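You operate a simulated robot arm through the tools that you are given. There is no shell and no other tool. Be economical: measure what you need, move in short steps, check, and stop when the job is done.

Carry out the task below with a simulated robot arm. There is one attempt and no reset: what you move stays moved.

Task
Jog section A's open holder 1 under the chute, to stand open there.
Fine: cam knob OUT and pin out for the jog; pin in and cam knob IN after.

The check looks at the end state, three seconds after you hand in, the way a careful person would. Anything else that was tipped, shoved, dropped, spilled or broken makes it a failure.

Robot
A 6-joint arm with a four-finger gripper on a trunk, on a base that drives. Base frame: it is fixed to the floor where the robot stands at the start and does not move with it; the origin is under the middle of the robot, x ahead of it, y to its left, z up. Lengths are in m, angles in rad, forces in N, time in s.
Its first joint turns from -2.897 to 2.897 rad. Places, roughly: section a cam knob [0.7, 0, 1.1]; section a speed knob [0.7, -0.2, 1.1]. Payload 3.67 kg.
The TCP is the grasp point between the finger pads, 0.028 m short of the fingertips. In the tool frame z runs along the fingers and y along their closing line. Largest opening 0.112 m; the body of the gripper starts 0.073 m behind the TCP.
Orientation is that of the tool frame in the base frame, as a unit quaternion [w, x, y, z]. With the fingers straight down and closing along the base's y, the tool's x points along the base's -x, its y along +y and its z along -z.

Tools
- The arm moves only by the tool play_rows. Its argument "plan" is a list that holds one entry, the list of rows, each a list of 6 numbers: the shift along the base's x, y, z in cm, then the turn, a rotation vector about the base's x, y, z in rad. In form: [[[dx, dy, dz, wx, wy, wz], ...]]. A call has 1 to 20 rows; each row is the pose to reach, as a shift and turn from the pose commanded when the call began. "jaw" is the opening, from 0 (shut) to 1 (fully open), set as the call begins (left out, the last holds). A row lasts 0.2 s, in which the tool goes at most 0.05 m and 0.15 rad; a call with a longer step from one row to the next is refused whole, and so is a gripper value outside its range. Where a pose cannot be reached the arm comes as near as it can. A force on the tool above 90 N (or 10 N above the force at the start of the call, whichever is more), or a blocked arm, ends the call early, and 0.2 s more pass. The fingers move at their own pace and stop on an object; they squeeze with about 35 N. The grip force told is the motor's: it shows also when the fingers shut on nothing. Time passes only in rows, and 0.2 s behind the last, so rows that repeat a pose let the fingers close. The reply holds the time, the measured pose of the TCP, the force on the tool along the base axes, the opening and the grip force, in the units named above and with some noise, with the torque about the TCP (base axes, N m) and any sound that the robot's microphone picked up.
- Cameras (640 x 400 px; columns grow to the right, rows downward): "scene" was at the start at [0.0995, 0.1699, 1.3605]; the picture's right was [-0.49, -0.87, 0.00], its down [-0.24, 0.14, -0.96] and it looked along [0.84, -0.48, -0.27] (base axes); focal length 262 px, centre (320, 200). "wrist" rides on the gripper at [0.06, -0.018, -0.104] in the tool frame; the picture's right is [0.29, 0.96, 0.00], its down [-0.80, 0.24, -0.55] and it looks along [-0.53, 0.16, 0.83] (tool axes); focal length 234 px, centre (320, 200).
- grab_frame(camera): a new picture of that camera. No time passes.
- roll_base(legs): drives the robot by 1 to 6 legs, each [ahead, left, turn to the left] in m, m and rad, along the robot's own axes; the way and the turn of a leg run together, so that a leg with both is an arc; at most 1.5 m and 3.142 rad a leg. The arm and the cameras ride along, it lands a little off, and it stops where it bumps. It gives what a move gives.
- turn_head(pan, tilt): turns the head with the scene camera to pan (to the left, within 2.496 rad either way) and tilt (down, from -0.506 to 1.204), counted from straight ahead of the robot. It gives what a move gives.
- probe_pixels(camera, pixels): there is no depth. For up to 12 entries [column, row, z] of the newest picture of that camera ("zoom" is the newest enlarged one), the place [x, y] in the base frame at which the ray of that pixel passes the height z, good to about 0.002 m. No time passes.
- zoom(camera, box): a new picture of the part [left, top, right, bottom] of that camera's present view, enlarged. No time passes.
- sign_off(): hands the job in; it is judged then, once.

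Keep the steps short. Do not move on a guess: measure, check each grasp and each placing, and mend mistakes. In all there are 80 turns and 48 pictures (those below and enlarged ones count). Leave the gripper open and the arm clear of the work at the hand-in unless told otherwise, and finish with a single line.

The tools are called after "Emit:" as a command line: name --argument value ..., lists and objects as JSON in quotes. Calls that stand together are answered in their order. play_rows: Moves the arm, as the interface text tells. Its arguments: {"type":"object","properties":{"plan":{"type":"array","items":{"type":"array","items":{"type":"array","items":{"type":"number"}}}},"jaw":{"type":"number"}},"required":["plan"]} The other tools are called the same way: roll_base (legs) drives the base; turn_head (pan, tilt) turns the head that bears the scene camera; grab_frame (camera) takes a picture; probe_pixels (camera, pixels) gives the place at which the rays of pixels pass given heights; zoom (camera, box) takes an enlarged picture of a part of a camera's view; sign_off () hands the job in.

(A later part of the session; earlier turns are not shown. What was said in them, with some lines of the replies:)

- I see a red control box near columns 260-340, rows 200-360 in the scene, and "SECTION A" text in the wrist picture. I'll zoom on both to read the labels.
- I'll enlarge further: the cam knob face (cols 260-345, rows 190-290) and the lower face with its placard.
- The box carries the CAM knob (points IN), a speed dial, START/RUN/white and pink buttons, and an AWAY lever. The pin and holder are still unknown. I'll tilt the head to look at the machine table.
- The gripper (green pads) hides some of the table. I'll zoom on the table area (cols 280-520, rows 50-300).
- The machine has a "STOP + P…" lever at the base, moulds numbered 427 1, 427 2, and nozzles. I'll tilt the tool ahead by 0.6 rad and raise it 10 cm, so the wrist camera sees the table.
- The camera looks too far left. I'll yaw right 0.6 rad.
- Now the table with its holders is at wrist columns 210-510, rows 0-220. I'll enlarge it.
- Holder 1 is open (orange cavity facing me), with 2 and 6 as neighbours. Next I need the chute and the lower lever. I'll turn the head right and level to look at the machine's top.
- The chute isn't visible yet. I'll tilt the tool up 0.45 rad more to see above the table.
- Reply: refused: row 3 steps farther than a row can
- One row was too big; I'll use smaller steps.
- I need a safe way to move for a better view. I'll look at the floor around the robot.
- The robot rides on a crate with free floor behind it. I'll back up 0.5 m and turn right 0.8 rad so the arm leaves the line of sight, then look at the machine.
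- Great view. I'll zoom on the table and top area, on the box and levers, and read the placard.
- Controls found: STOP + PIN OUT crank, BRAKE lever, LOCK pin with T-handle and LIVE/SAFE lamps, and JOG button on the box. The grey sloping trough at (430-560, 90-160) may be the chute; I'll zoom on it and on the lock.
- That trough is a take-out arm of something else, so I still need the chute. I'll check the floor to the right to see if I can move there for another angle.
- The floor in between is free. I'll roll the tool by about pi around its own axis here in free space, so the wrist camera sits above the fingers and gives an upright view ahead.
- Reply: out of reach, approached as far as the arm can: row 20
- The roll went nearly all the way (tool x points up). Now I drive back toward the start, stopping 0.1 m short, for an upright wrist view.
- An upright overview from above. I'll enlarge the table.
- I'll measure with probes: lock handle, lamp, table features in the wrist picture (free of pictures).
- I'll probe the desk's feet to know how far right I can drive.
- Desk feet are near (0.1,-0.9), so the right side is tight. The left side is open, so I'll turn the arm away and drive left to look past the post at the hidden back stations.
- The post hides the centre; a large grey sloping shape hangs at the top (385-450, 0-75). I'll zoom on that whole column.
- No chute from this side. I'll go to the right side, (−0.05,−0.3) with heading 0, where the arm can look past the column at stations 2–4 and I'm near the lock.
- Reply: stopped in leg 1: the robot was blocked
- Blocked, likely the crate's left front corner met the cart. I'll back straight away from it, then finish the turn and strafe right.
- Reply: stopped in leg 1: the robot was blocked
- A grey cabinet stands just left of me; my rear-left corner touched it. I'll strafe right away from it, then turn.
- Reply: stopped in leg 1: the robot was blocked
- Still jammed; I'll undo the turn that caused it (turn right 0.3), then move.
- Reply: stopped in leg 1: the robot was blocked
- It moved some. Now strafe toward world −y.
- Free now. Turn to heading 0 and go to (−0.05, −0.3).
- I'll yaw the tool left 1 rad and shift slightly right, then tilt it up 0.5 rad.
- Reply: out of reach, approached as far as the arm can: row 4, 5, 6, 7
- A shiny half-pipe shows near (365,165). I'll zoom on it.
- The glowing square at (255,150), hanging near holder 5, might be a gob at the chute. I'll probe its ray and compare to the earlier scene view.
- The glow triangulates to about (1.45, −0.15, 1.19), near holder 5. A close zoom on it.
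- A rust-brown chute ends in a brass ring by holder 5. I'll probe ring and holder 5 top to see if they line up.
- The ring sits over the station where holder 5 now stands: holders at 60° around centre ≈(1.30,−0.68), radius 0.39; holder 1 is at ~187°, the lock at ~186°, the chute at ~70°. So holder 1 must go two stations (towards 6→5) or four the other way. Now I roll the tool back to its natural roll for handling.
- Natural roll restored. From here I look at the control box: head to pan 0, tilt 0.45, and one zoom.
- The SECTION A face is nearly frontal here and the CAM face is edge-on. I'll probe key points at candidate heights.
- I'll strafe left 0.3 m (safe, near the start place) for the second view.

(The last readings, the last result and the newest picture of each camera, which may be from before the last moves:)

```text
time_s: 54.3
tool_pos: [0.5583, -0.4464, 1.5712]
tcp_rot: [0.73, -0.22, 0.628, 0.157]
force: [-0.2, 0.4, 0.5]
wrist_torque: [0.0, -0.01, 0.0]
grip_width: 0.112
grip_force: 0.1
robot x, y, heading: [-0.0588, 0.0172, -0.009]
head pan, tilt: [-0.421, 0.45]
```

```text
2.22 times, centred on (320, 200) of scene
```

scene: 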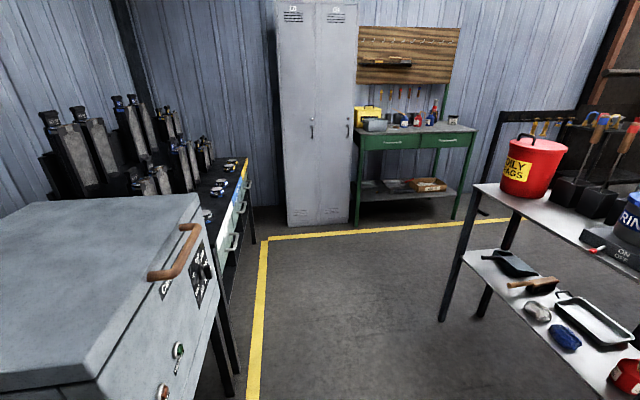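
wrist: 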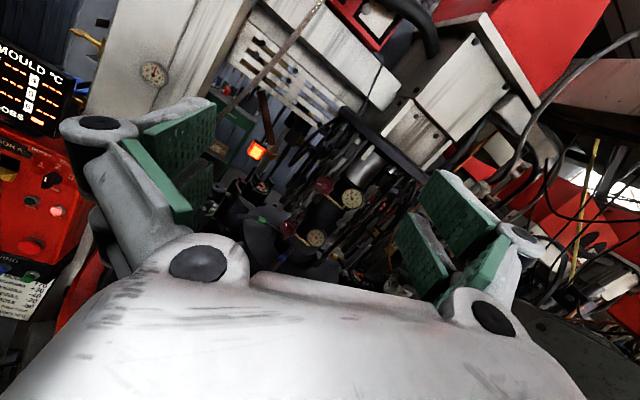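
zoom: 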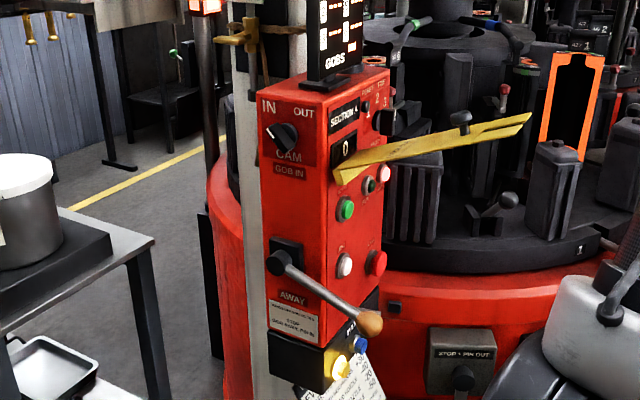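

Now I probe the same points in this view.

Emit:
probe_pixels --camera "zoom" --pixels '[[283, 138, 1.05], [283, 138, 1.1], [344, 266, 0.85], [344, 266, 0.9], [344, 266, 0.95], [385, 122, 1.05], [385, 122, 1.1], [327, 94, 1.1], [327, 94, 1.15], [259, 88, 1.1], [259, 88, 1.15], [390, 72, 1.15]]'

```text
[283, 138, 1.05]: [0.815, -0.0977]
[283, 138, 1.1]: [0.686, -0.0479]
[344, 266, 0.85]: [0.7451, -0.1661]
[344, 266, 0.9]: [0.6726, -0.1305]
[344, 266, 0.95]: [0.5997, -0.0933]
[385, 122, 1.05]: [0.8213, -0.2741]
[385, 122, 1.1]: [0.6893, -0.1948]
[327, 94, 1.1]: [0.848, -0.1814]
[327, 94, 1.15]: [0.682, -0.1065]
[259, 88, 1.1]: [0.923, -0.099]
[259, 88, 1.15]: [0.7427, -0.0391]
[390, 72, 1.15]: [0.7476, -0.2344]
```

Knob ≈(0.68,−0.044,1.103), JOG ≈(0.667,−0.127,0.905). To get the face directions I probe pairs at equal height: JOG/STOP and IN/OUT text.

Emit:
probe_pixels --camera "zoom" --pixels '[[344, 266, 0.9045], [376, 263, 0.9045], [345, 209, 0.98], [370, 185, 1.0], [384, 173, 1.0], [268, 107, 1.13], [303, 114, 1.13], [275, 165, 1.05], [303, 173, 1.05], [293, 300, 0.86], [270, 300, 0.86], [318, 315, 0.86]]'

```text
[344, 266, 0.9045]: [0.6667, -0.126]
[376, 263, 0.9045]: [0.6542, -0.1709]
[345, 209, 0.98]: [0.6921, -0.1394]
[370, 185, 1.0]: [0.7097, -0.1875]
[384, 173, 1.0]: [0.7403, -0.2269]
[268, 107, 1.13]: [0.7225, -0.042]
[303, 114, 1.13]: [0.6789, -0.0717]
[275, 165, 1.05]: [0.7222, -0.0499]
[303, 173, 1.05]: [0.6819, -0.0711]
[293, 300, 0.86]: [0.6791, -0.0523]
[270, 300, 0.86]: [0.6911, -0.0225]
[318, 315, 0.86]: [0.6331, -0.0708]
```

Face normals: CAM face faces about (−0.5, 0.87), so the tool must point along (0.5, −0.87). One close zoom on the knob to get the bar's angle and size.

Emit:
zoom --camera "scene" --box '[284, 148, 332, 192]'

```text
9.09 times, centred on (308, 170) of scene
```

zoom: 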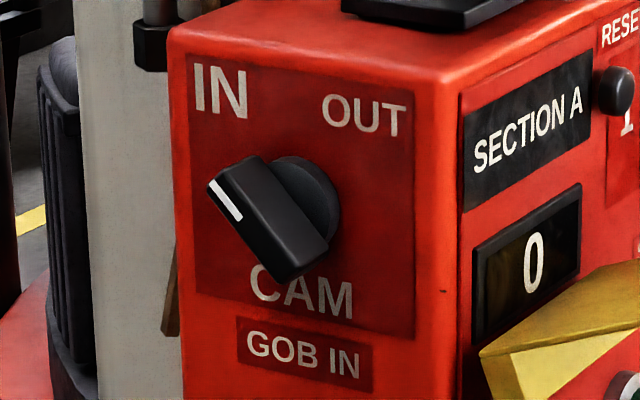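

The knob bar is clear: about 42 mm long, pointer 45° up-left (IN); OUT is 45° up-right, so a 90° clockwise turn. Refine its position, then back up 0.1 m for elbow room.

Emit:
probe_pixels --camera "zoom" --pixels '[[270, 218, 1.103], [292, 208, 1.103], [175, 38, 1.15], [440, 78, 1.15], [222, 92, 1.135], [363, 115, 1.135]]'

Emit:
roll_base --legs '[[-0.1, 0, 0]]'

```text
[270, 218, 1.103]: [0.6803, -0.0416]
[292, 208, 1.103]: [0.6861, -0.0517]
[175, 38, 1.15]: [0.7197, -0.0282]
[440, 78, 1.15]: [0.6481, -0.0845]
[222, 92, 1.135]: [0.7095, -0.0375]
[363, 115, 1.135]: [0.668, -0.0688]
```

```text
time_s: 55.5
tool_pos: [0.4594, -0.4449, 1.571]
tcp_rot: [0.73, -0.219, 0.628, 0.157]
force: [-0.8, 0.4, -0.5]
wrist_torque: [-0.02, 0.03, 0.0]
grip_width: 0.1122
grip_force: 0.2
robot x, y, heading: [-0.1562, 0.0187, -0.008]
head pan, tilt: [-0.421, 0.45]
```

Face direction refined: tool must point along (0.6,−0.8,0) with the jaws closing across the bar (roll −45°). I'll swing the arm at height 1.45–1.57 to a standoff at about (0.52,0.17,1.45).

Emit:
play_rows --plan '[[[0.43, 4.4, -0.85, -0.0493, 0.0184, -0.1038], [0.86, 8.8, -1.7, -0.0986, 0.0367, -0.2076], [1.29, 13.2, -2.55, -0.1479, 0.0551, -0.3113], [1.72, 17.6, -3.4, -0.1971, 0.0735, -0.4151], [2.15, 22, -4.25, -0.2464, 0.0918, -0.5189], [2.58, 26.4, -5.1, -0.2957, 0.1102, -0.6227], [3.01, 30.8, -5.95, -0.345, 0.1286, -0.7265], [3.44, 35.2, -6.8, -0.3943, 0.1469, -0.8302], [3.87, 39.6, -7.65, -0.4436, 0.1653, -0.934], [4.3, 44, -8.5, -0.4929, 0.1836, -1.0378], [4.73, 48.4, -9.35, -0.5421, 0.202, -1.1416], [5.16, 52.8, -10.2, -0.5914, 0.2204, -1.2453], [5.59, 57.2, -11.05, -0.6407, 0.2387, -1.3491], [6.02, 61.5, -12, -0.69, 0.2571, -1.4529]]]' --jaw 0.5

```text
time_s: 58.5
tool_pos: [0.5186, 0.168, 1.4523]
tcp_rot: [0.462, 0.051, 0.705, -0.535]
force: [-0.7, -1.1, 0.1]
wrist_torque: [0.07, 0.05, 0.16]
grip_width: 0.056
grip_force: 0.0
out of reach, approached as far as the arm can: row 7
robot x, y, heading: [-0.1608, 0.0165, -0.0]
head pan, tilt: [-0.421, 0.45]
```

In place and aligned. Lower to z = 1.103 on the knob axis, still 0.26 m off.

Emit:
play_rows --plan '[[[0, 0, -4.5, 0, 0, 0], [0, 0, -9, 0, 0, 0], [0, 0, -13.5, 0, 0, 0], [0, 0, -18, 0, 0, 0], [0, 0, -22.5, 0, 0, 0], [0, 0, -27, 0, 0, 0], [0, 0, -31, 0, 0, 0], [0, 0, -34.9, 0, 0, 0]]]'

```text
time_s: 60.3
tool_pos: [0.52, 0.1691, 1.102]
tcp_rot: [0.463, 0.05, 0.705, -0.534]
force: [-0.9, -0.1, -0.1]
wrist_torque: [-0.03, -0.02, 0.02]
grip_width: 0.0562
grip_force: 0.0
robot x, y, heading: [-0.1585, 0.0142, -0.008]
head pan, tilt: [-0.421, 0.45]
```

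Move in to 6 cm from the bar and check alignment with the wrist camera.

Emit:
play_rows --plan '[[[2.5, -3.3, 0, 0, 0, 0], [5, -6.6, 0, 0, 0, 0], [7.5, -9.9, 0, 0, 0, 0], [10, -13.2, 0, 0, 0, 0], [12.4, -16.5, 0, 0, 0, 0]]]'

Emit:
grab_frame --camera "wrist"

```text
time_s: 61.5
tool_pos: [0.6427, 0.0059, 1.102]
tcp_rot: [0.463, 0.049, 0.705, -0.534]
force: [0.7, -0.2, -0.3]
wrist_torque: [-0.02, -0.01, 0.04]
grip_width: 0.056
grip_force: 0.1
robot x, y, heading: [-0.1586, 0.0161, -0.005]
head pan, tilt: [-0.421, 0.45]
```

```text
6 pictures are left
```

wrist: 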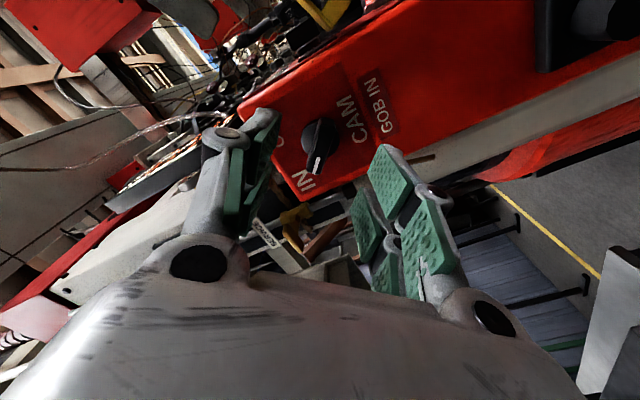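

The knob lies at (319,145), exactly where the predicted grasp line is (320,148), bar upright between the fingers. Move in 4.4 cm.

Emit:
play_rows --plan '[[[0.9, -1.2, 0, 0, 0, 0], [1.8, -2.4, 0, 0, 0, 0], [2.4, -3.2, 0, 0, 0, 0], [2.7, -3.6, 0, 0, 0, 0]]]'

```text
time_s: 62.5
tool_pos: [0.6691, -0.0317, 1.1012]
tcp_rot: [0.463, 0.048, 0.706, -0.534]
force: [-0.3, 0.2, 0.9]
wrist_torque: [0.01, -0.01, 0.01]
grip_width: 0.0559
grip_force: 0.0
robot x, y, heading: [-0.1568, 0.0155, -0.01]
head pan, tilt: [-0.421, 0.45]
```

No contact. Close on the bar.

Emit:
play_rows --plan '[[[0, 0, 0, 0, 0, 0], [0, 0, 0, 0, 0, 0], [0, 0, 0, 0, 0, 0]]]' --jaw 0

```text
time_s: 63.3
tool_pos: [0.6697, -0.0285, 1.1029]
tcp_rot: [0.464, 0.048, 0.705, -0.534]
force: [-13.3, 21.6, -4.5]
wrist_torque: [-0.46, -0.57, 0.83]
grip_width: 0.0121
grip_force: 45.1
robot x, y, heading: [-0.1559, 0.0155, -0.009]
head pan, tilt: [-0.421, 0.45]
```

Bar gripped (12 mm). There's ~25 N pressing on the face, so I ease back 4 mm, then turn 90° clockwise about the tool axis.

Emit:
play_rows --plan '[[[-0.24, 0.32, 0, 0, 0, 0], [-0.24, 0.32, 0, 0.078, -0.104, 0], [-0.24, 0.32, 0, 0.157, -0.209, 0], [-0.24, 0.32, 0, 0.235, -0.314, 0], [-0.24, 0.32, 0, 0.314, -0.418, 0], [-0.24, 0.32, 0, 0.393, -0.524, 0], [-0.24, 0.32, 0, 0.471, -0.628, 0], [-0.24, 0.32, 0, 0.55, -0.733, 0], [-0.24, 0.32, 0, 0.628, -0.838, 0], [-0.24, 0.32, 0, 0.707, -0.942, 0], [-0.24, 0.32, 0, 0.785, -1.047, 0], [-0.24, 0.32, 0, 0.864, -1.152, 0], [-0.24, 0.32, 0, 0.942, -1.256, 0]]]'

```text
time_s: 65.5
tool_pos: [0.669, -0.031, 1.1113]
tcp_rot: [0.662, 0.423, 0.577, -0.222]
force: [-16.7, -3.0, 2.9]
wrist_torque: [-1.06, -0.55, -0.8]
grip_width: 0.0119
grip_force: 44.8
out of reach, approached as far as the arm can: row 10
robot x, y, heading: [-0.1536, 0.0116, -0.006]
head pan, tilt: [-0.421, 0.45]
stopped in row 10: the force on the tool passed its limit at 154 N (the readings are from after the stop); the commanded pose is now the measured one
```

It turned about 63° before force built up (arm near its limits). Open the jaws, back off, and look.

Emit:
play_rows --plan '[[[0, 0, 0, 0, 0, 0], [0, 0, 0, 0, 0, 0], [-1.8, 2.4, 0, 0, 0, 0], [-4.2, 5.6, 0, 0, 0, 0], [-6.6, 8.8, 0, 0, 0, 0]]]' --jaw 0.5

Emit:
zoom --camera "scene" --box '[270, 130, 370, 200]'

```text
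time_s: 66.7
tool_pos: [0.6049, 0.0574, 1.1092]
tcp_rot: [0.661, 0.423, 0.579, -0.222]
force: [0.5, -0.1, 0.4]
wrist_torque: [0.0, -0.01, 0.02]
grip_width: 0.0561
grip_force: 0.1
robot x, y, heading: [-0.1571, 0.0162, -0.005]
head pan, tilt: [-0.421, 0.45]
```

```text
5.71 times, centred on (320, 165) of scene
```

zoom: 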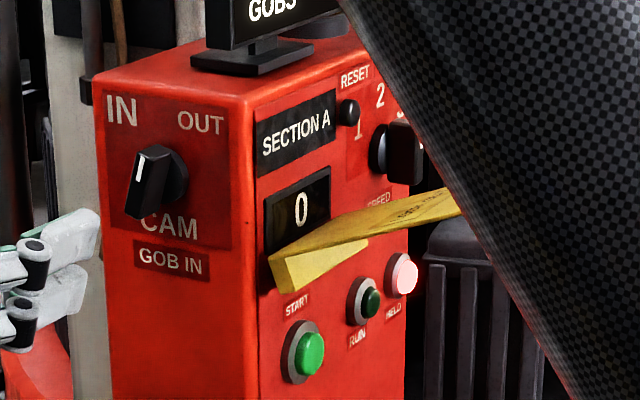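

The knob now points nearly up (+18°), not yet at OUT. The wrist roll ran out, so I'll roll the gripper back by half a turn (same bar alignment) and regrip for the rest.

Emit:
play_rows --plan '[[[0, 0, 0, -0.0858, 0.1212, 0.0042], [0, 0, 0, -0.1716, 0.2424, 0.0084], [0, 0, 0, -0.2574, 0.3636, 0.0126], [0, 0, 0, -0.3432, 0.4848, 0.0168], [0, 0, 0, -0.429, 0.606, 0.021], [0, 0, 0, -0.5148, 0.7272, 0.0252], [0, 0, 0, -0.6006, 0.8484, 0.0294], [0, 0, 0, -0.6864, 0.9696, 0.0336], [0, 0, 0, -0.7722, 1.0908, 0.0378], [0, 0, 0, -0.858, 1.212, 0.042], [0, 0, 0, -0.9438, 1.3332, 0.0462], [0, 0, 0, -1.0296, 1.4544, 0.0504], [0, 0, 0, -1.1154, 1.5756, 0.0546], [0, 0, 0, -1.2012, 1.6968, 0.0588], [0, 0, 0, -1.287, 1.818, 0.063], [0, 0, 0, -1.3728, 1.9392, 0.0672], [0, 0, 0, -1.4586, 2.0604, 0.0714], [0, 0, 0, -1.5444, 2.1816, 0.0756], [0, 0, 0, -1.6302, 2.3028, 0.0798], [0, 0, 0, -1.716, 2.424, 0.084]]]'

```text
time_s: 70.9
tool_pos: [0.6043, 0.0586, 1.1085]
tcp_rot: [0.164, 0.541, -0.472, 0.676]
force: [-0.2, -0.8, -0.6]
wrist_torque: [-0.02, -0.05, 0.01]
grip_width: 0.0559
grip_force: 0.0
robot x, y, heading: [-0.1564, 0.0148, -0.005]
head pan, tilt: [-0.421, 0.45]
```

Correct the last bit of orientation, then move onto the bar again.

Emit:
play_rows --plan '[[[0, 0, -0.3, -0.064, 0.061, 0.016], [0.4, -0.5, -0.6, -0.127, 0.121, 0.031], [2.2, -2.9, -0.6, -0.127, 0.121, 0.031], [4.4, -5.8, -0.6, -0.127, 0.121, 0.031], [5.8, -7.6, -0.6, -0.127, 0.121, 0.031], [6.4, -8.4, -0.6, -0.127, 0.121, 0.031]]]'

```text
time_s: 72.3
tool_pos: [0.6686, -0.0248, 1.1025]
tcp_rot: [0.215, 0.577, -0.408, 0.674]
force: [-0.2, 0.6, 0.2]
wrist_torque: [0.02, 0.02, -0.03]
grip_width: 0.056
grip_force: 0.1
robot x, y, heading: [-0.1587, 0.0157, -0.008]
head pan, tilt: [-0.421, 0.45]
```

Grip and turn 0.5 rad further clockwise in one go.

Emit:
play_rows --plan '[[[0, 0, 0, 0, 0, 0], [0, 0, 0, 0, 0, 0], [0, 0, 0, 0, 0, 0], [-0.12, 0.16, 0, 0.072, -0.096, 0], [-0.12, 0.16, 0, 0.144, -0.192, 0], [-0.12, 0.16, 0, 0.216, -0.288, 0], [-0.12, 0.16, 0, 0.3, -0.4, 0], [-0.12, 0.16, 0, 0.3, -0.4, 0]]]' --jaw 0

```text
time_s: 74.1
tool_pos: [0.6662, -0.0259, 1.1026]
tcp_rot: [0.043, 0.457, -0.541, 0.705]
force: [-4.3, -34.2, -11.8]
wrist_torque: [-0.74, 1.29, -0.66]
grip_width: 0.0119
grip_force: 45.2
robot x, y, heading: [-0.1588, 0.0175, -0.01]
head pan, tilt: [-0.421, 0.45]
```

Turned 0.5 rad to +46° with a firm stop torque: pointer should be at OUT. Release, back off and raise.

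Emit:
play_rows --plan '[[[0, 0, 0, 0, 0, 0], [0, 0, 0, 0, 0, 0], [-1.8, 2.4, 0, 0, 0, 0], [-4.2, 5.6, 0, 0, 0, 0], [-7.2, 9.6, 0, 0, 0, 0], [-10.2, 13.6, 0, 0, 0, 0], [-13.2, 17.6, 0, 0, 0, 0], [-14.4, 19.2, 4, 0, 0, 0], [-14.4, 19.2, 9, 0, 0, 0], [-14.4, 19.2, 14, 0, 0, 0], [-14.4, 19.2, 19, 0, 0, 0], [-14.4, 19.2, 24, 0, 0, 0], [-14.4, 19.2, 29, 0, 0, 0], [-14.4, 19.2, 34, 0, 0, 0]]]' --jaw 0.5

```text
time_s: 77.1
tool_pos: [0.5218, 0.1687, 1.4453]
tcp_rot: [0.043, 0.456, -0.54, 0.706]
force: [0.4, -0.2, 0.3]
wrist_torque: [-0.05, 0.02, -0.06]
grip_width: 0.056
grip_force: 0.0
robot x, y, heading: [-0.1573, 0.0154, -0.011]
head pan, tilt: [-0.421, 0.45]
```

Now to the lock. I strafe right 0.32 m and unwind the wrist roll (2.36 rad) at this safe height.

Emit:
roll_base --legs '[[0, -0.32, 0]]'

Emit:
play_rows --plan '[[[0, 0, 0, 0.0885, -0.118, 0], [0, 0, 0, 0.177, -0.236, 0], [0, 0, 0, 0.2655, -0.354, 0], [0, 0, 0, 0.354, -0.472, 0], [0, 0, 0, 0.4425, -0.59, 0], [0, 0, 0, 0.531, -0.708, 0], [0, 0, 0, 0.6195, -0.826, 0], [0, 0, 0, 0.708, -0.944, 0], [0, 0, 0, 0.7965, -1.062, 0], [0, 0, 0, 0.885, -1.18, 0], [0, 0, 0, 0.9735, -1.298, 0], [0, 0, 0, 1.062, -1.416, 0], [0, 0, 0, 1.1505, -1.534, 0], [0, 0, 0, 1.239, -1.652, 0], [0, 0, 0, 1.3275, -1.77, 0], [0, 0, 0, 1.416, -1.888, 0]]]'

```text
time_s: 79.2
tool_pos: [0.5192, -0.1497, 1.4438]
tcp_rot: [0.043, 0.457, -0.54, 0.706]
force: [1.0, 0.4, 0.1]
wrist_torque: [-0.01, 0.02, -0.01]
grip_width: 0.0559
grip_force: 0.1
robot x, y, heading: [-0.1627, -0.3048, -0.006]
head pan, tilt: [-0.421, 0.45]
```

```text
time_s: 82.6
tool_pos: [0.5198, -0.1501, 1.4437]
tcp_rot: [0.637, 0.325, 0.628, -0.307]
force: [0.6, 0.1, 0.1]
wrist_torque: [0.0, 0.01, 0.02]
grip_width: 0.056
grip_force: 0.1
robot x, y, heading: [-0.1601, -0.3059, -0.005]
head pan, tilt: [-0.421, 0.45]
```

Now tilt the tool down with the jaws closing along x, and hover over the lock at about (0.57,−0.65,1.10).

Emit:
play_rows --plan '[[[0.385, -3.85, -2.65, 0.1155, 0.0404, -0.0371], [0.77, -7.7, -5.3, 0.231, 0.0808, -0.0742], [1.155, -11.55, -7.95, 0.3466, 0.1212, -0.1112], [1.54, -15.4, -10.6, 0.4622, 0.1615, -0.1483], [1.925, -19.25, -13.25, 0.5777, 0.2019, -0.1854], [2.31, -23.1, -15.9, 0.6932, 0.2423, -0.2225], [2.7, -26.9, -18.5, 0.8088, 0.2827, -0.2595], [3.08, -30.8, -21.2, 0.9243, 0.3231, -0.2966], [3.46, -34.6, -23.8, 1.0398, 0.3635, -0.3337], [3.85, -38.5, -26.5, 1.1554, 0.4038, -0.3708], [4.23, -42.3, -29.1, 1.2709, 0.4442, -0.4078], [4.62, -46.2, -31.8, 1.3865, 0.4846, -0.4449], [5, -50, -34.4, 1.502, 0.525, -0.482]]]'

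Emit:
grab_frame --camera "wrist"

```text
time_s: 85.4
tool_pos: [0.5691, -0.6519, 1.0996]
tcp_rot: [-0.001, 0.705, 0.709, 0.001]
force: [-0.6, 0.5, 0.9]
wrist_torque: [-0.07, -0.02, 0.01]
grip_width: 0.056
grip_force: 0.1
robot x, y, heading: [-0.1622, -0.3051, -0.008]
head pan, tilt: [-0.421, 0.45]
```

```text
4 pictures are left
```

wrist: 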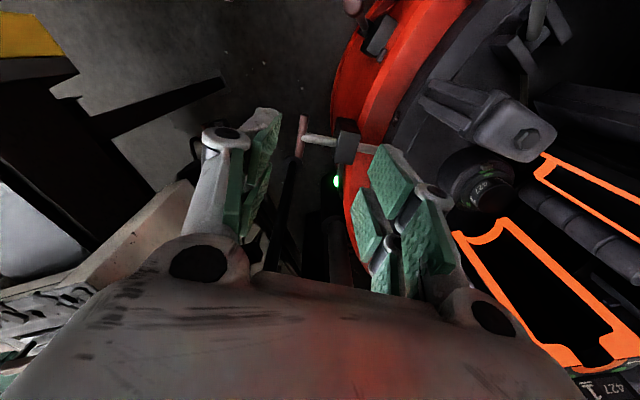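

The T-bar is at (301,137), rod to (340,140), block at (347,147), SAFE lamp at (337,181). Probe them.

Emit:
probe_pixels --camera "wrist" --pixels '[[301, 137, 0.64], [301, 137, 0.72], [301, 137, 0.8], [303, 116, 0.75], [298, 158, 0.75], [338, 140, 0.75], [374, 149, 0.75], [301, 137, 0.75], [337, 181, 0.7]]'

```text
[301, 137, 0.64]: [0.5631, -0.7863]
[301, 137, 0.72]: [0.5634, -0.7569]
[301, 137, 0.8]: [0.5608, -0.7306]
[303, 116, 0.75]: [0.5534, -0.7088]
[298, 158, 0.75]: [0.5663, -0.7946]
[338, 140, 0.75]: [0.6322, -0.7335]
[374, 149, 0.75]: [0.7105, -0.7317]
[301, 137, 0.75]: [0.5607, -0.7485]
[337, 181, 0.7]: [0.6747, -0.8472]
```

The handle triangulates to (0.562,−0.738,0.775), rod pointing ~6° off x. I'll grip the bar 25 mm beside the rod, on the near side: go above it, then down.

Emit:
play_rows --plan '[[[-0.3, -1.5, -4, 0, 0, 0.05], [-0.6, -3, -8, 0, 0, 0.11], [-0.9, -4.5, -12, 0, 0, 0.11], [-1.1, -6.1, -16, 0, 0, 0.11], [-1.1, -6.1, -20, 0, 0, 0.11], [-1.1, -6.1, -24, 0, 0, 0.11], [-1.1, -6.1, -27, 0, 0, 0.11], [-1.1, -6.1, -29, 0, 0, 0.11], [-1.1, -6.1, -31, 0, 0, 0.11], [-1.1, -6.1, -32.5, 0, 0, 0.11]]]'

```text
time_s: 87.6
tool_pos: [0.5584, -0.7053, 0.774]
tcp_rot: [-0.003, 0.665, 0.747, -0.001]
force: [-0.3, 68.1, 13.7]
wrist_torque: [-0.16, -0.58, 2.07]
grip_width: 0.0654
grip_force: 6.0
robot x, y, heading: [-0.1619, -0.3018, -0.003]
head pan, tilt: [-0.421, 0.45]
```

Contact: 68 N sideways, likely the inner finger on the rod. I lift off, shift 10 mm further from the rod, and lower again slowly.

Emit:
play_rows --plan '[[[0, 0, 3, 0, 0, 0], [0, 0, 7, 0, 0, 0], [0, 0.4, 7, 0, 0, 0], [0, 0.4, 7, 0, 0, 0]]]'

Emit:
zoom --camera "wrist" --box '[240, 90, 420, 220]'

```text
time_s: 88.6
tool_pos: [0.5596, -0.7081, 0.8447]
tcp_rot: [0.0, 0.666, 0.746, 0.0]
force: [-0.5, 0.8, 0.1]
wrist_torque: [0.0, 0.0, 0.01]
grip_width: 0.0559
grip_force: 0.0
robot x, y, heading: [-0.1585, -0.3035, -0.01]
head pan, tilt: [-0.421, 0.45]
```

```text
3.08 times, centred on (330, 155) of wrist
```

zoom: 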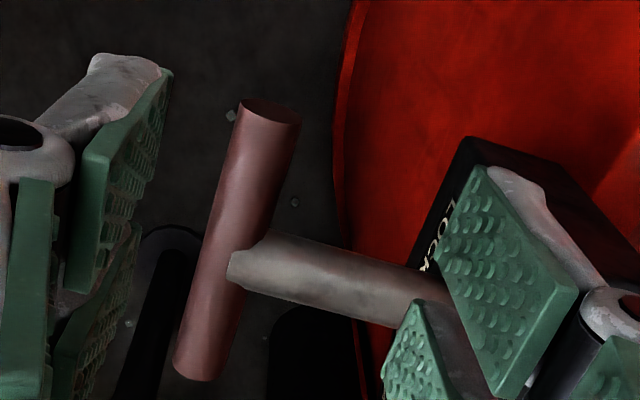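

The T-bar passes between the fingers; my axis is ~8 mm too far toward the block and the finger edge only ~3–8 mm from the rod. Shift (−0.8,+0.6) cm and go down to z≈0.78.

Emit:
play_rows --plan '[[[-0.8, 0.6, 0, 0, 0, 0], [-0.8, 0.6, -2, 0, 0, 0], [-0.8, 0.6, -3.5, 0, 0, 0], [-0.8, 0.6, -5, 0, 0, 0], [-0.8, 0.6, -6.5, 0, 0, 0]]]'

```text
time_s: 89.8
tool_pos: [0.5506, -0.7018, 0.7797]
tcp_rot: [0.001, 0.667, 0.745, 0.0]
force: [0.2, -0.7, -0.4]
wrist_torque: [-0.04, 0.0, -0.01]
grip_width: 0.0559
grip_force: 0.2
robot x, y, heading: [-0.1583, -0.3034, -0.006]
head pan, tilt: [-0.421, 0.45]
```

No contact now. Close on the bar.

Emit:
play_rows --plan '[[[0, 0, 0, 0, 0, 0], [0, 0, 0, 0, 0, 0], [0, 0, 0, 0, 0, 0]]]' --jaw 0

```text
time_s: 90.6
tool_pos: [0.5501, -0.7019, 0.7788]
tcp_rot: [-0.001, 0.667, 0.745, -0.001]
force: [-0.5, 0.2, -4.2]
wrist_torque: [-0.22, -0.03, -0.39]
grip_width: 0.0149
grip_force: 44.8
robot x, y, heading: [-0.1579, -0.3051, -0.006]
head pan, tilt: [-0.421, 0.45]
```

Bar held (15 mm). Pull the pin straight out along the rod in 1 cm steps, up to 6 cm.

Emit:
play_rows --plan '[[[-1, -0.11, 0, 0, 0, 0], [-2, -0.22, 0, 0, 0, 0], [-3, -0.33, 0, 0, 0, 0], [-4, -0.44, 0, 0, 0, 0], [-5, -0.55, 0, 0, 0, 0], [-6, -0.66, 0, 0, 0, 0]]]'

```text
time_s: 91.7
tool_pos: [0.523, -0.7072, 0.7807]
tcp_rot: [0.01, 0.663, 0.749, 0.002]
force: [24.0, 4.4, -24.0]
wrist_torque: [-0.12, -0.24, -0.69]
grip_width: 0.0149
grip_force: 44.7
robot x, y, heading: [-0.1573, -0.3034, -0.004]
head pan, tilt: [-0.421, 0.45]
stopped in row 5: the force on the tool passed its limit at 98 N (the readings are from after the stop); the commanded pose is now the measured one
```

The pin came out 27 mm to a hard stop. Release and lift straight up.

Emit:
play_rows --plan '[[[0, 0, 0, 0, 0, 0], [0, 0, 0, 0, 0, 0], [0, 0, 3, 0, 0, 0], [0, 0, 8, 0, 0, 0], [0, 0, 13, 0, 0, 0], [0, 0, 18, 0, 0, 0], [-1, 3, 23, 0, 0, 0], [-2, 7, 26, 0, 0, 0]]]' --jaw 0.5

```text
refused: row 7 steps farther than a row can; nothing moved
```

Emit:
play_rows --plan '[[[0, 0, 0, 0, 0, 0], [0, 0, 0, 0, 0, 0], [0, 0, 3, 0, 0, 0], [0, 0, 7.5, 0, 0, 0], [0, 0, 12, 0, 0, 0], [0, 0, 16.5, 0, 0, 0], [0, 0, 21, 0, 0, 0], [0, 0, 25.5, 0, 0, 0], [0, 0, 30, 0, 0, 0]]]' --jaw 0.5

```text
time_s: 93.7
tool_pos: [0.5175, -0.7051, 1.0829]
tcp_rot: [0.009, 0.663, 0.749, 0.002]
force: [1.1, -0.8, -0.7]
wrist_torque: [0.03, 0.01, 0.02]
grip_width: 0.0561
grip_force: 0.0
robot x, y, heading: [-0.1608, -0.3077, -0.008]
head pan, tilt: [-0.421, 0.45]
```

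Next the JOG button at (0.667,−0.127,0.905), pressed along (0.8,0.6). I'll swing to a standoff in front with jaws shut, wide side vertical to stay clear of the AWAY lever knob and the yellow bar above.

Emit:
play_rows --plan '[[[-0.975, 2.54, -0.69, 0.0496, -0.1212, 0.035], [-1.95, 5.08, -1.38, 0.0991, -0.2424, 0.07], [-2.925, 7.62, -2.07, 0.1487, -0.3635, 0.105], [-3.9, 10.17, -2.77, 0.1982, -0.4847, 0.14], [-4.875, 12.7, -3.46, 0.2478, -0.6059, 0.175], [-5.85, 15.25, -4.15, 0.2973, -0.7271, 0.21], [-6.825, 17.8, -4.84, 0.3469, -0.8482, 0.245], [-7.8, 20.3, -5.53, 0.3964, -0.9694, 0.28], [-8.775, 22.9, -6.2, 0.446, -1.0906, 0.315], [-9.75, 25.4, -6.9, 0.4955, -1.2118, 0.35], [-10.7, 28, -7.6, 0.5451, -1.3329, 0.385], [-11.7, 30.5, -8.3, 0.5946, -1.4541, 0.4198]]]' --jaw 0

```text
time_s: 96.3
tool_pos: [0.4254, -0.432, 0.9881]
tcp_rot: [0.316, 0.315, 0.632, 0.634]
force: [-0.9, 0.4, 0.0]
wrist_torque: [-0.02, 0.02, -0.06]
grip_width: 0.0
grip_force: 35.0
out of reach, approached as far as the arm can: row 10, 11, 12
robot x, y, heading: [-0.1603, -0.3047, -0.008]
head pan, tilt: [-0.421, 0.45]
```

The arm was a bit too near its base there, but orientation is right. Move to 10 cm in front of the button (0.565,−0.204,0.905).

Emit:
play_rows --plan '[[[1, 2, -4, 0, 0, 0], [2, 5, -7, 0, 0, 0], [4, 9, -8.4, 0, 0, 0], [6.5, 13, -8.4, 0, 0, 0], [9, 17, -8.4, 0, 0, 0], [11.5, 20, -8.4, 0, 0, 0], [14, 22.8, -8.4, 0, 0, 0], [14, 22.8, -8.4, 0, 0, 0]]]'

Emit:
grab_frame --camera "wrist"

```text
time_s: 98.1
tool_pos: [0.5671, -0.2039, 0.9043]
tcp_rot: [0.316, 0.316, 0.632, 0.633]
force: [-0.1, 0.8, 0.1]
wrist_torque: [-0.02, 0.02, -0.02]
grip_width: 0.0002
grip_force: 35.2
robot x, y, heading: [-0.1587, -0.3052, -0.003]
head pan, tilt: [-0.421, 0.45]
```

```text
2 pictures are left
```

wrist: 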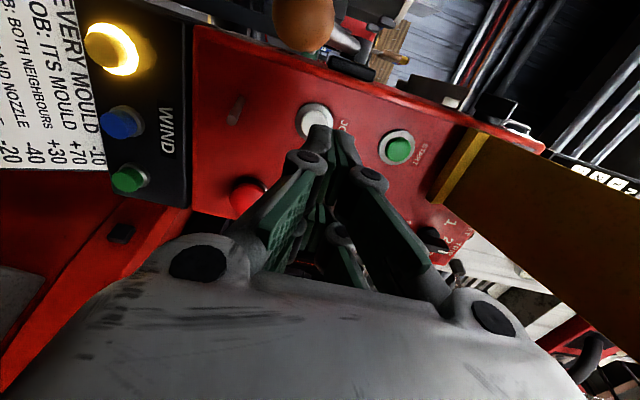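

Fingertips line up with the white JOG button at (315,118), needing 5 mm lower and 5 mm left. Move in to ~1 cm off.

Emit:
play_rows --plan '[[[-0.3, 0.4, -0.5, 0, 0, 0], [2.1, 2.2, -0.5, 0, 0, 0], [4.5, 4, -0.5, 0, 0, 0], [6.1, 5.2, -0.5, 0, 0, 0], [6.9, 5.8, -0.5, 0, 0, 0]]]'

```text
time_s: 99.3
tool_pos: [0.6363, -0.1466, 0.8988]
tcp_rot: [0.316, 0.317, 0.633, 0.632]
force: [0.1, 0.3, -0.1]
wrist_torque: [0.0, -0.02, 0.0]
grip_width: 0.0
grip_force: 34.7
robot x, y, heading: [-0.1618, -0.3039, -0.01]
head pan, tilt: [-0.421, 0.45]
```

No contact yet. Press in slowly by 3 mm rows, then come back.

Emit:
play_rows --plan '[[[0.24, 0.18, 0, 0, 0, 0], [0.48, 0.36, 0, 0, 0, 0], [0.72, 0.54, 0, 0, 0, 0], [0.96, 0.72, 0, 0, 0, 0]]]'

```text
time_s: 100.3
tool_pos: [0.645, -0.1401, 0.8994]
tcp_rot: [0.316, 0.316, 0.632, 0.633]
force: [-2.2, -1.6, 0.8]
wrist_torque: [0.01, 0.0, -0.04]
grip_width: 0.0003
grip_force: 35.1
robot x, y, heading: [-0.1563, -0.3074, -0.005]
head pan, tilt: [-0.421, 0.45]
heard: click
```

A click: JOG is pressed. Release and let time pass, listening.

Emit:
play_rows --plan '[[[-0.96, -0.72, 0, 0, 0, 0], [-1.2, -0.9, 0, 0, 0, 0], [-1.2, -0.9, 0, 0, 0, 0], [-1.2, -0.9, 0, 0, 0, 0], [-1.2, -0.9, 0, 0, 0, 0], [-1.2, -0.9, 0, 0, 0, 0], [-1.2, -0.9, 0, 0, 0, 0], [-1.2, -0.9, 0, 0, 0, 0], [-1.2, -0.9, 0, 0, 0, 0], [-1.2, -0.9, 0, 0, 0, 0]]]'

```text
time_s: 102.5
tool_pos: [0.6337, -0.1488, 0.8995]
tcp_rot: [0.316, 0.315, 0.632, 0.633]
force: [0.0, -0.3, 0.5]
wrist_torque: [0.01, 0.0, -0.02]
grip_width: 0.0
grip_force: 34.9
robot x, y, heading: [-0.1574, -0.3017, -0.003]
head pan, tilt: [-0.421, 0.45]
```

I have few turns left, so I'll batch. First one zoom of the table from the head camera to see how far it turned.

Emit:
zoom --camera "scene" --box '[200, 90, 424, 230]'

```text
2.86 times, centred on (312, 160) of scene
```

zoom: 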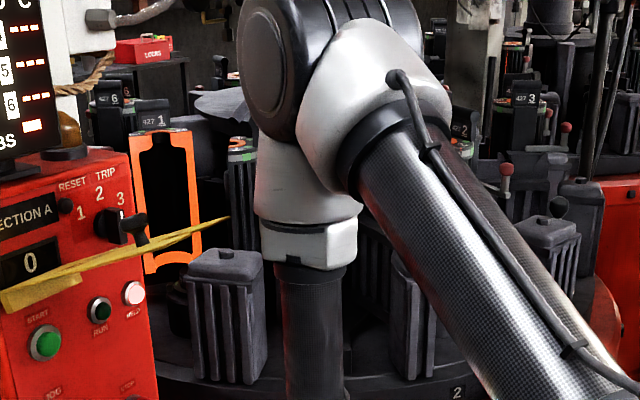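

One press moved exactly one station the right way: holder 1 (open, orange) is now at the station before the chute and rim "2" is in front. Press JOG once more the same way, wait, then back away.

Emit:
play_rows --plan '[[[0.8, 0.6, 0, 0, 0, 0], [1.44, 1.08, 0, 0, 0, 0], [1.68, 1.26, 0, 0, 0, 0], [1.92, 1.44, 0, 0, 0, 0], [2.16, 1.62, 0, 0, 0, 0], [2.16, 1.62, 0, 0, 0, 0], [1.2, 0.9, 0, 0, 0, 0], [0, 0, 0, 0, 0, 0], [0, 0, 0, 0, 0, 0], [0, 0, 0, 0, 0, 0], [0, 0, 0, 0, 0, 0], [0, 0, 0, 0, 0, 0], [0, 0, 0, 0, 0, 0], [0, 0, 0, 0, 0, 0], [0, 0, 0, 0, 0, 0], [-2.4, -1.8, 0, 0, 0, 0], [-4.8, -3.6, 0, 0, 0, 0], [-6.9, -5.6, 0, 0, 0, 0]]]'

```text
time_s: 106.3
tool_pos: [0.5632, -0.2058, 0.8999]
tcp_rot: [0.317, 0.315, 0.632, 0.633]
force: [0.7, 0.6, 0.0]
wrist_torque: [0.0, 0.0, -0.03]
grip_width: 0.0003
grip_force: 35.8
robot x, y, heading: [-0.1589, -0.3022, -0.007]
head pan, tilt: [-0.421, 0.45]
heard: click
```

Click again: holder 1 should now be under the chute. Batch: go back to above the lock handle (pulled position ≈(0.522,−0.705)), tool down, jaws open, and lower over the bar.

Emit:
play_rows --plan '[[[-1.2, -4.8, 0, 0, 0, 0], [-2.4, -9.6, 0, 0, 0, 0], [-3.6, -14.4, 0, 0, 0, 0], [-4.8, -19.2, 0, 0, 0, 0], [-6, -23.7, 1, 0, 0, 0], [-6.3, -24.4, 3, 0, 0, 0]]]'

Emit:
play_rows --plan '[[[0.18, -2.125, 1.275, -0.0496, 0.1212, -0.035], [0.36, -4.25, 2.55, -0.0991, 0.2424, -0.07], [0.55, -6.375, 3.825, -0.1487, 0.3635, -0.105], [0.73, -8.5, 5.1, -0.1982, 0.4847, -0.14], [0.92, -10.625, 6.375, -0.2478, 0.6059, -0.175], [1.1, -12.75, 7.65, -0.2973, 0.7271, -0.21], [1.28, -14.875, 8.925, -0.3469, 0.8482, -0.245], [1.47, -17, 10.2, -0.3964, 0.9694, -0.28], [1.65, -19.125, 11.475, -0.446, 1.0906, -0.315], [1.83, -21.25, 12.75, -0.4955, 1.2118, -0.35], [2.02, -23.4, 14, -0.5451, 1.3329, -0.385], [2.2, -25.5, 15.3, -0.5946, 1.4541, -0.4198]]]' --jaw 0.8

Emit:
play_rows --plan '[[[0, 0, -4.5, 0, 0, 0], [0, 0, -9, 0, 0, 0], [0, 0, -13.5, 0, 0, 0], [0, 0, -18, 0, 0, 0]]]'

```text
time_s: 107.7
tool_pos: [0.5002, -0.4503, 0.9288]
tcp_rot: [0.315, 0.317, 0.632, 0.633]
force: [0.5, 0.5, 0.4]
wrist_torque: [0.02, -0.04, 0.0]
grip_width: 0.0
grip_force: 35.3
robot x, y, heading: [-0.1584, -0.3017, -0.006]
head pan, tilt: [-0.421, 0.45]
```

```text
time_s: 110.3
tool_pos: [0.523, -0.7029, 1.0825]
tcp_rot: [0.009, 0.663, 0.749, 0.001]
force: [0.1, -0.6, 0.9]
wrist_torque: [-0.02, -0.02, -0.02]
grip_width: 0.0898
grip_force: 0.1
robot x, y, heading: [-0.1601, -0.3031, -0.004]
head pan, tilt: [-0.421, 0.45]
```

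```text
time_s: 111.3
tool_pos: [0.5238, -0.7032, 0.9015]
tcp_rot: [0.01, 0.663, 0.749, 0.003]
force: [0.1, 0.5, 0.3]
wrist_torque: [-0.05, -0.05, -0.03]
grip_width: 0.0895
grip_force: 0.0
robot x, y, heading: [-0.1602, -0.3072, -0.008]
head pan, tilt: [-0.421, 0.45]
```

Lower the last 12 cm and close on the bar.

Emit:
play_rows --plan '[[[0, 0, -4, 0, 0, 0], [0, 0, -7, 0, 0, 0], [0, 0, -9, 0, 0, 0], [0, 0, -10.8, 0, 0, 0], [0, 0, -12.2, 0, 0, 0]]]'

Emit:
play_rows --plan '[[[0, 0, 0, 0, 0, 0], [0, 0, 0, 0, 0, 0], [0, 0, 0, 0, 0, 0], [0, 0, 0, 0, 0, 0]]]' --jaw 0

```text
time_s: 112.5
tool_pos: [0.525, -0.7039, 0.7795]
tcp_rot: [0.01, 0.663, 0.748, 0.003]
force: [0.5, -0.5, -0.4]
wrist_torque: [-0.01, -0.01, 0.05]
grip_width: 0.0895
grip_force: 0.0
robot x, y, heading: [-0.1581, -0.3036, -0.009]
head pan, tilt: [-0.421, 0.45]
```

```text
time_s: 113.5
tool_pos: [0.5242, -0.705, 0.7783]
tcp_rot: [0.01, 0.663, 0.749, 0.002]
force: [-3.5, -0.5, -4.0]
wrist_torque: [0.09, 0.02, -0.82]
grip_width: 0.0149
grip_force: 44.7
robot x, y, heading: [-0.1593, -0.303, -0.001]
head pan, tilt: [-0.421, 0.45]
```

Held at the pulled-out place, so the pin stayed out. Push it back in along the rod, ~2.9 cm.

Emit:
play_rows --plan '[[[0.8, 0.09, 0, 0, 0, 0], [1.6, 0.18, 0, 0, 0, 0], [2.2, 0.24, 0, 0, 0, 0], [2.6, 0.29, 0, 0, 0, 0], [2.9, 0.32, 0, 0, 0, 0], [3.2, 0.35, 0, 0, 0, 0]]]'

```text
time_s: 114.9
tool_pos: [0.5564, -0.7001, 0.7801]
tcp_rot: [0.01, 0.663, 0.748, 0.001]
force: [3.4, -5.5, -26.5]
wrist_torque: [0.58, 0.03, -0.72]
grip_width: 0.0148
grip_force: 45.4
robot x, y, heading: [-0.1597, -0.3013, -0.004]
head pan, tilt: [-0.421, 0.45]
```

No stop felt yet; push up to 1.2 cm more with force watch.

Emit:
play_rows --plan '[[[0.3, 0.03, 0, 0, 0, 0], [0.6, 0.07, 0, 0, 0, 0], [0.9, 0.1, 0, 0, 0, 0], [1.2, 0.13, 0, 0, 0, 0]]]'

Emit:
zoom --camera "wrist" --box '[230, 60, 430, 220]'

```text
time_s: 116.0
tool_pos: [0.5571, -0.6988, 0.7788]
tcp_rot: [0.001, 0.666, 0.746, 0.0]
force: [-16.4, -2.3, 20.1]
wrist_torque: [-0.16, 0.12, -0.72]
grip_width: 0.0147
grip_force: 45.1
robot x, y, heading: [-0.1582, -0.3026, -0.003]
head pan, tilt: [-0.421, 0.45]
stopped in row 4: the force on the tool passed its limit at 91 N (the readings are from after the stop); the commanded pose is now the measured one
```

```text
2.50 times, centred on (330, 140) of wrist
```

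zoom: 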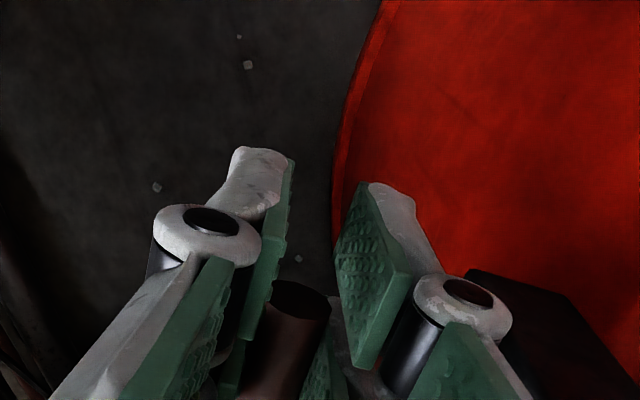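

Hard stop at x=0.557: the pin is fully home in its slot. Last: cam knob back to IN. Batch: release, lift, return to the side pose, roll the wrist, strafe left and lower to the knob standoff (all moves done before in reverse).

Emit:
play_rows --plan '[[[0, 0, 0, 0, 0, 0], [0, 0, 0, 0, 0, 0], [0, 0, 3, 0, 0, 0], [0, 0, 7.5, 0, 0, 0], [0, 0, 12, 0, 0, 0], [0, 0, 16.5, 0, 0, 0], [0, 0, 21, 0, 0, 0], [0, 0, 25.5, 0, 0, 0], [0, 0, 30, 0, 0, 0]]]' --jaw 0.5

Emit:
play_rows --plan '[[[-0.26, 3.93, 2.6, -0.1045, -0.0432, 0.0281], [-0.53, 7.86, 5.2, -0.2089, -0.0864, 0.0562], [-0.79, 11.79, 7.8, -0.3134, -0.1296, 0.0842], [-1.06, 15.71, 10.4, -0.4179, -0.1729, 0.1123], [-1.32, 19.64, 13, -0.5223, -0.2161, 0.1404], [-1.59, 23.57, 15.6, -0.6268, -0.2593, 0.1685], [-1.85, 27.5, 18.2, -0.7312, -0.3025, 0.1966], [-2.11, 31.43, 20.8, -0.8357, -0.3457, 0.2246], [-2.38, 35.36, 23.4, -0.9402, -0.3889, 0.2527], [-2.64, 39.29, 26, -1.0446, -0.4321, 0.2808], [-2.91, 43.21, 28.6, -1.1491, -0.4754, 0.3089], [-3.17, 47.14, 31.2, -1.2536, -0.5186, 0.3369], [-3.44, 51.07, 33.8, -1.358, -0.5618, 0.365], [-3.7, 55, 36.4, -1.4625, -0.605, 0.3931]]]'

Emit:
play_rows --plan '[[[0, 0, 0, -0.0885, 0.118, 0], [0, 0, 0, -0.177, 0.236, 0], [0, 0, 0, -0.2655, 0.354, 0], [0, 0, 0, -0.354, 0.472, 0], [0, 0, 0, -0.4425, 0.59, 0], [0, 0, 0, -0.531, 0.708, 0], [0, 0, 0, -0.6195, 0.826, 0], [0, 0, 0, -0.708, 0.944, 0], [0, 0, 0, -0.7965, 1.062, 0], [0, 0, 0, -0.885, 1.18, 0], [0, 0, 0, -0.9735, 1.298, 0], [0, 0, 0, -1.062, 1.416, 0], [0, 0, 0, -1.1505, 1.534, 0], [0, 0, 0, -1.239, 1.652, 0], [0, 0, 0, -1.3275, 1.77, 0], [0, 0, 0, -1.416, 1.888, 0]]]'

Emit:
roll_base --legs '[[0, 0.32, 0]]'

Emit:
play_rows --plan '[[[0, 0, -4.5, 0, 0, 0], [0, 0, -9, 0, 0, 0], [0, 0, -13.5, 0, 0, 0], [0, 0, -18, 0, 0, 0], [0, 0, -22.5, 0, 0, 0], [0, 0, -27, 0, 0, 0], [0, 0, -31, 0, 0, 0], [0, 0, -34, 0, 0, 0]]]'

```text
time_s: 118.0
tool_pos: [0.5593, -0.6999, 1.0795]
tcp_rot: [0.0, 0.665, 0.746, 0.0]
force: [-0.6, -0.4, -0.6]
wrist_torque: [0.0, 0.06, -0.06]
grip_width: 0.0561
grip_force: 0.0
robot x, y, heading: [-0.1609, -0.303, -0.005]
head pan, tilt: [-0.421, 0.45]
```

```text
time_s: 121.0
tool_pos: [0.5206, -0.1506, 1.442]
tcp_rot: [0.638, 0.324, 0.628, -0.308]
force: [-0.3, -0.3, -0.4]
wrist_torque: [0.04, 0.03, -0.02]
grip_width: 0.0562
grip_force: 0.0
robot x, y, heading: [-0.1575, -0.3015, -0.011]
head pan, tilt: [-0.421, 0.45]
```

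```text
time_s: 124.3
tool_pos: [0.5218, -0.1501, 1.4428]
tcp_rot: [0.043, 0.459, -0.539, 0.705]
force: [0.8, 0.4, 0.6]
wrist_torque: [-0.04, 0.03, -0.02]
grip_width: 0.0557
grip_force: 0.0
robot x, y, heading: [-0.1605, -0.3042, -0.006]
head pan, tilt: [-0.421, 0.45]
```

```text
time_s: 126.5
tool_pos: [0.5242, 0.1724, 1.4428]
tcp_rot: [0.043, 0.458, -0.541, 0.704]
force: [-0.3, 0.2, 0.8]
wrist_torque: [0.02, 0.0, -0.02]
grip_width: 0.0561
grip_force: 0.0
robot x, y, heading: [-0.1603, 0.0164, -0.008]
head pan, tilt: [-0.421, 0.45]
```

```text
time_s: 128.3
tool_pos: [0.5241, 0.174, 1.1019]
tcp_rot: [0.042, 0.458, -0.54, 0.705]
force: [0.0, 0.6, 0.2]
wrist_torque: [-0.01, -0.04, 0.02]
grip_width: 0.0562
grip_force: 0.1
robot x, y, heading: [-0.16, 0.0223, -0.004]
head pan, tilt: [-0.421, 0.45]
```

Exactly lined up. Move in to the same grasp point (0.667,−0.026,1.102) and close.

Emit:
play_rows --plan '[[[2.7, -3.8, 0, 0, 0, 0], [5.4, -7.6, 0, 0, 0, 0], [8.1, -11.4, 0, 0, 0, 0], [10.8, -15.1, 0, 0, 0, 0], [12.9, -18, 0, 0, 0, 0], [14.3, -19.9, 0, 0, 0, 0], [14.3, -19.9, 0, 0, 0, 0]]]'

Emit:
play_rows --plan '[[[0, 0, 0, 0, 0, 0], [0, 0, 0, 0, 0, 0], [0, 0, 0, 0, 0, 0]]]' --jaw 0

```text
time_s: 129.9
tool_pos: [0.6675, -0.0232, 1.1023]
tcp_rot: [0.042, 0.458, -0.54, 0.705]
force: [-0.2, 0.0, -0.9]
wrist_torque: [-0.02, -0.01, 0.0]
grip_width: 0.0558
grip_force: 0.0
robot x, y, heading: [-0.1573, 0.0157, -0.004]
head pan, tilt: [-0.421, 0.45]
```

```text
time_s: 130.7
tool_pos: [0.6667, -0.0253, 1.1029]
tcp_rot: [0.042, 0.459, -0.539, 0.705]
force: [-3.1, -3.1, -3.6]
wrist_torque: [-0.8, 1.18, -0.14]
grip_width: 0.0121
grip_force: 44.8
robot x, y, heading: [-0.1549, 0.0178, -0.002]
head pan, tilt: [-0.421, 0.45]
5 turns are left
```

The bar is held at the OUT angle (12 mm). Turn 90° counter-clockwise to IN.

Emit:
play_rows --plan '[[[0, 0, 0, -0.087, 0.116, 0], [0, 0, 0, -0.174, 0.232, 0], [0, 0, 0, -0.261, 0.348, 0], [0, 0, 0, -0.348, 0.464, 0], [0, 0, 0, -0.435, 0.58, 0], [0, 0, 0, -0.522, 0.696, 0], [0, 0, 0, -0.609, 0.812, 0], [0, 0, 0, -0.696, 0.928, 0], [0, 0, 0, -0.783, 1.044, 0], [0, 0, 0, -0.87, 1.16, 0], [0, 0, 0, -0.957, 1.276, 0], [0, 0, 0, -0.957, 1.276, 0]]]'

```text
time_s: 133.3
tool_pos: [0.6678, -0.0248, 1.1017]
tcp_rot: [0.534, 0.706, -0.049, 0.462]
force: [1.2, -0.2, 0.7]
wrist_torque: [0.76, 0.24, -0.75]
grip_width: 0.012
grip_force: 44.6
robot x, y, heading: [-0.1582, 0.0168, -0.008]
head pan, tilt: [-0.421, 0.45]
4 turns are left
```

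Turned 1.595 rad, back to the original IN angle. Release, open fully, back off and raise clear.

Emit:
play_rows --plan '[[[0, 0, 0, 0, 0, 0], [0, 0, 0, 0, 0, 0], [-1.8, 2.4, 0, 0, 0, 0], [-4.2, 5.6, 0, 0, 0, 0], [-7.2, 9.6, 0, 0, 0, 0], [-10.2, 13.6, 0, 0, 0, 0], [-13.2, 17.6, 0, 0, 0, 0], [-14.4, 19.2, 4, 0, 0, 0], [-14.4, 19.2, 9, 0, 0, 0], [-14.4, 19.2, 14, 0, 0, 0], [-14.4, 19.2, 19, 0, 0, 0], [-14.4, 19.2, 24, 0, 0, 0], [-14.4, 19.2, 29, 0, 0, 0], [-14.4, 19.2, 34, 0, 0, 0]]]' --jaw 0.5

Emit:
play_rows --plan '[[[0, 0, 0, 0, 0, 0], [0, 0, 0, 0, 0, 0]]]' --jaw 1

```text
time_s: 136.3
tool_pos: [0.523, 0.1671, 1.4405]
tcp_rot: [0.534, 0.706, -0.05, 0.462]
force: [0.1, -0.1, 0.1]
wrist_torque: [-0.01, -0.04, -0.03]
grip_width: 0.056
grip_force: 0.1
robot x, y, heading: [-0.1573, 0.0203, -0.001]
head pan, tilt: [-0.421, 0.45]
```

```text
time_s: 136.9
tool_pos: [0.5227, 0.168, 1.4414]
tcp_rot: [0.534, 0.706, -0.05, 0.462]
force: [0.1, 0.0, -0.2]
wrist_torque: [-0.02, 0.0, 0.01]
grip_width: 0.1121
grip_force: 0.0
robot x, y, heading: [-0.1582, 0.0191, -0.005]
head pan, tilt: [-0.421, 0.45]
3 turns are left
```

The knob is back at its IN angle, the pin is home, two JOG clicks were heard, and the arm is clear with the gripper open. I'll hand in.

Emit:
sign_off

```text
The job is handed in.
```

I handed in with holder 1 jogged two stations to the chute, the pin in and the cam knob IN; I saw only the first jog on camera, while the second jog, the final pin and knob positions, and holder 1 standing open under the chute rest on clicks, force and angle readings, because I was out of pictures.
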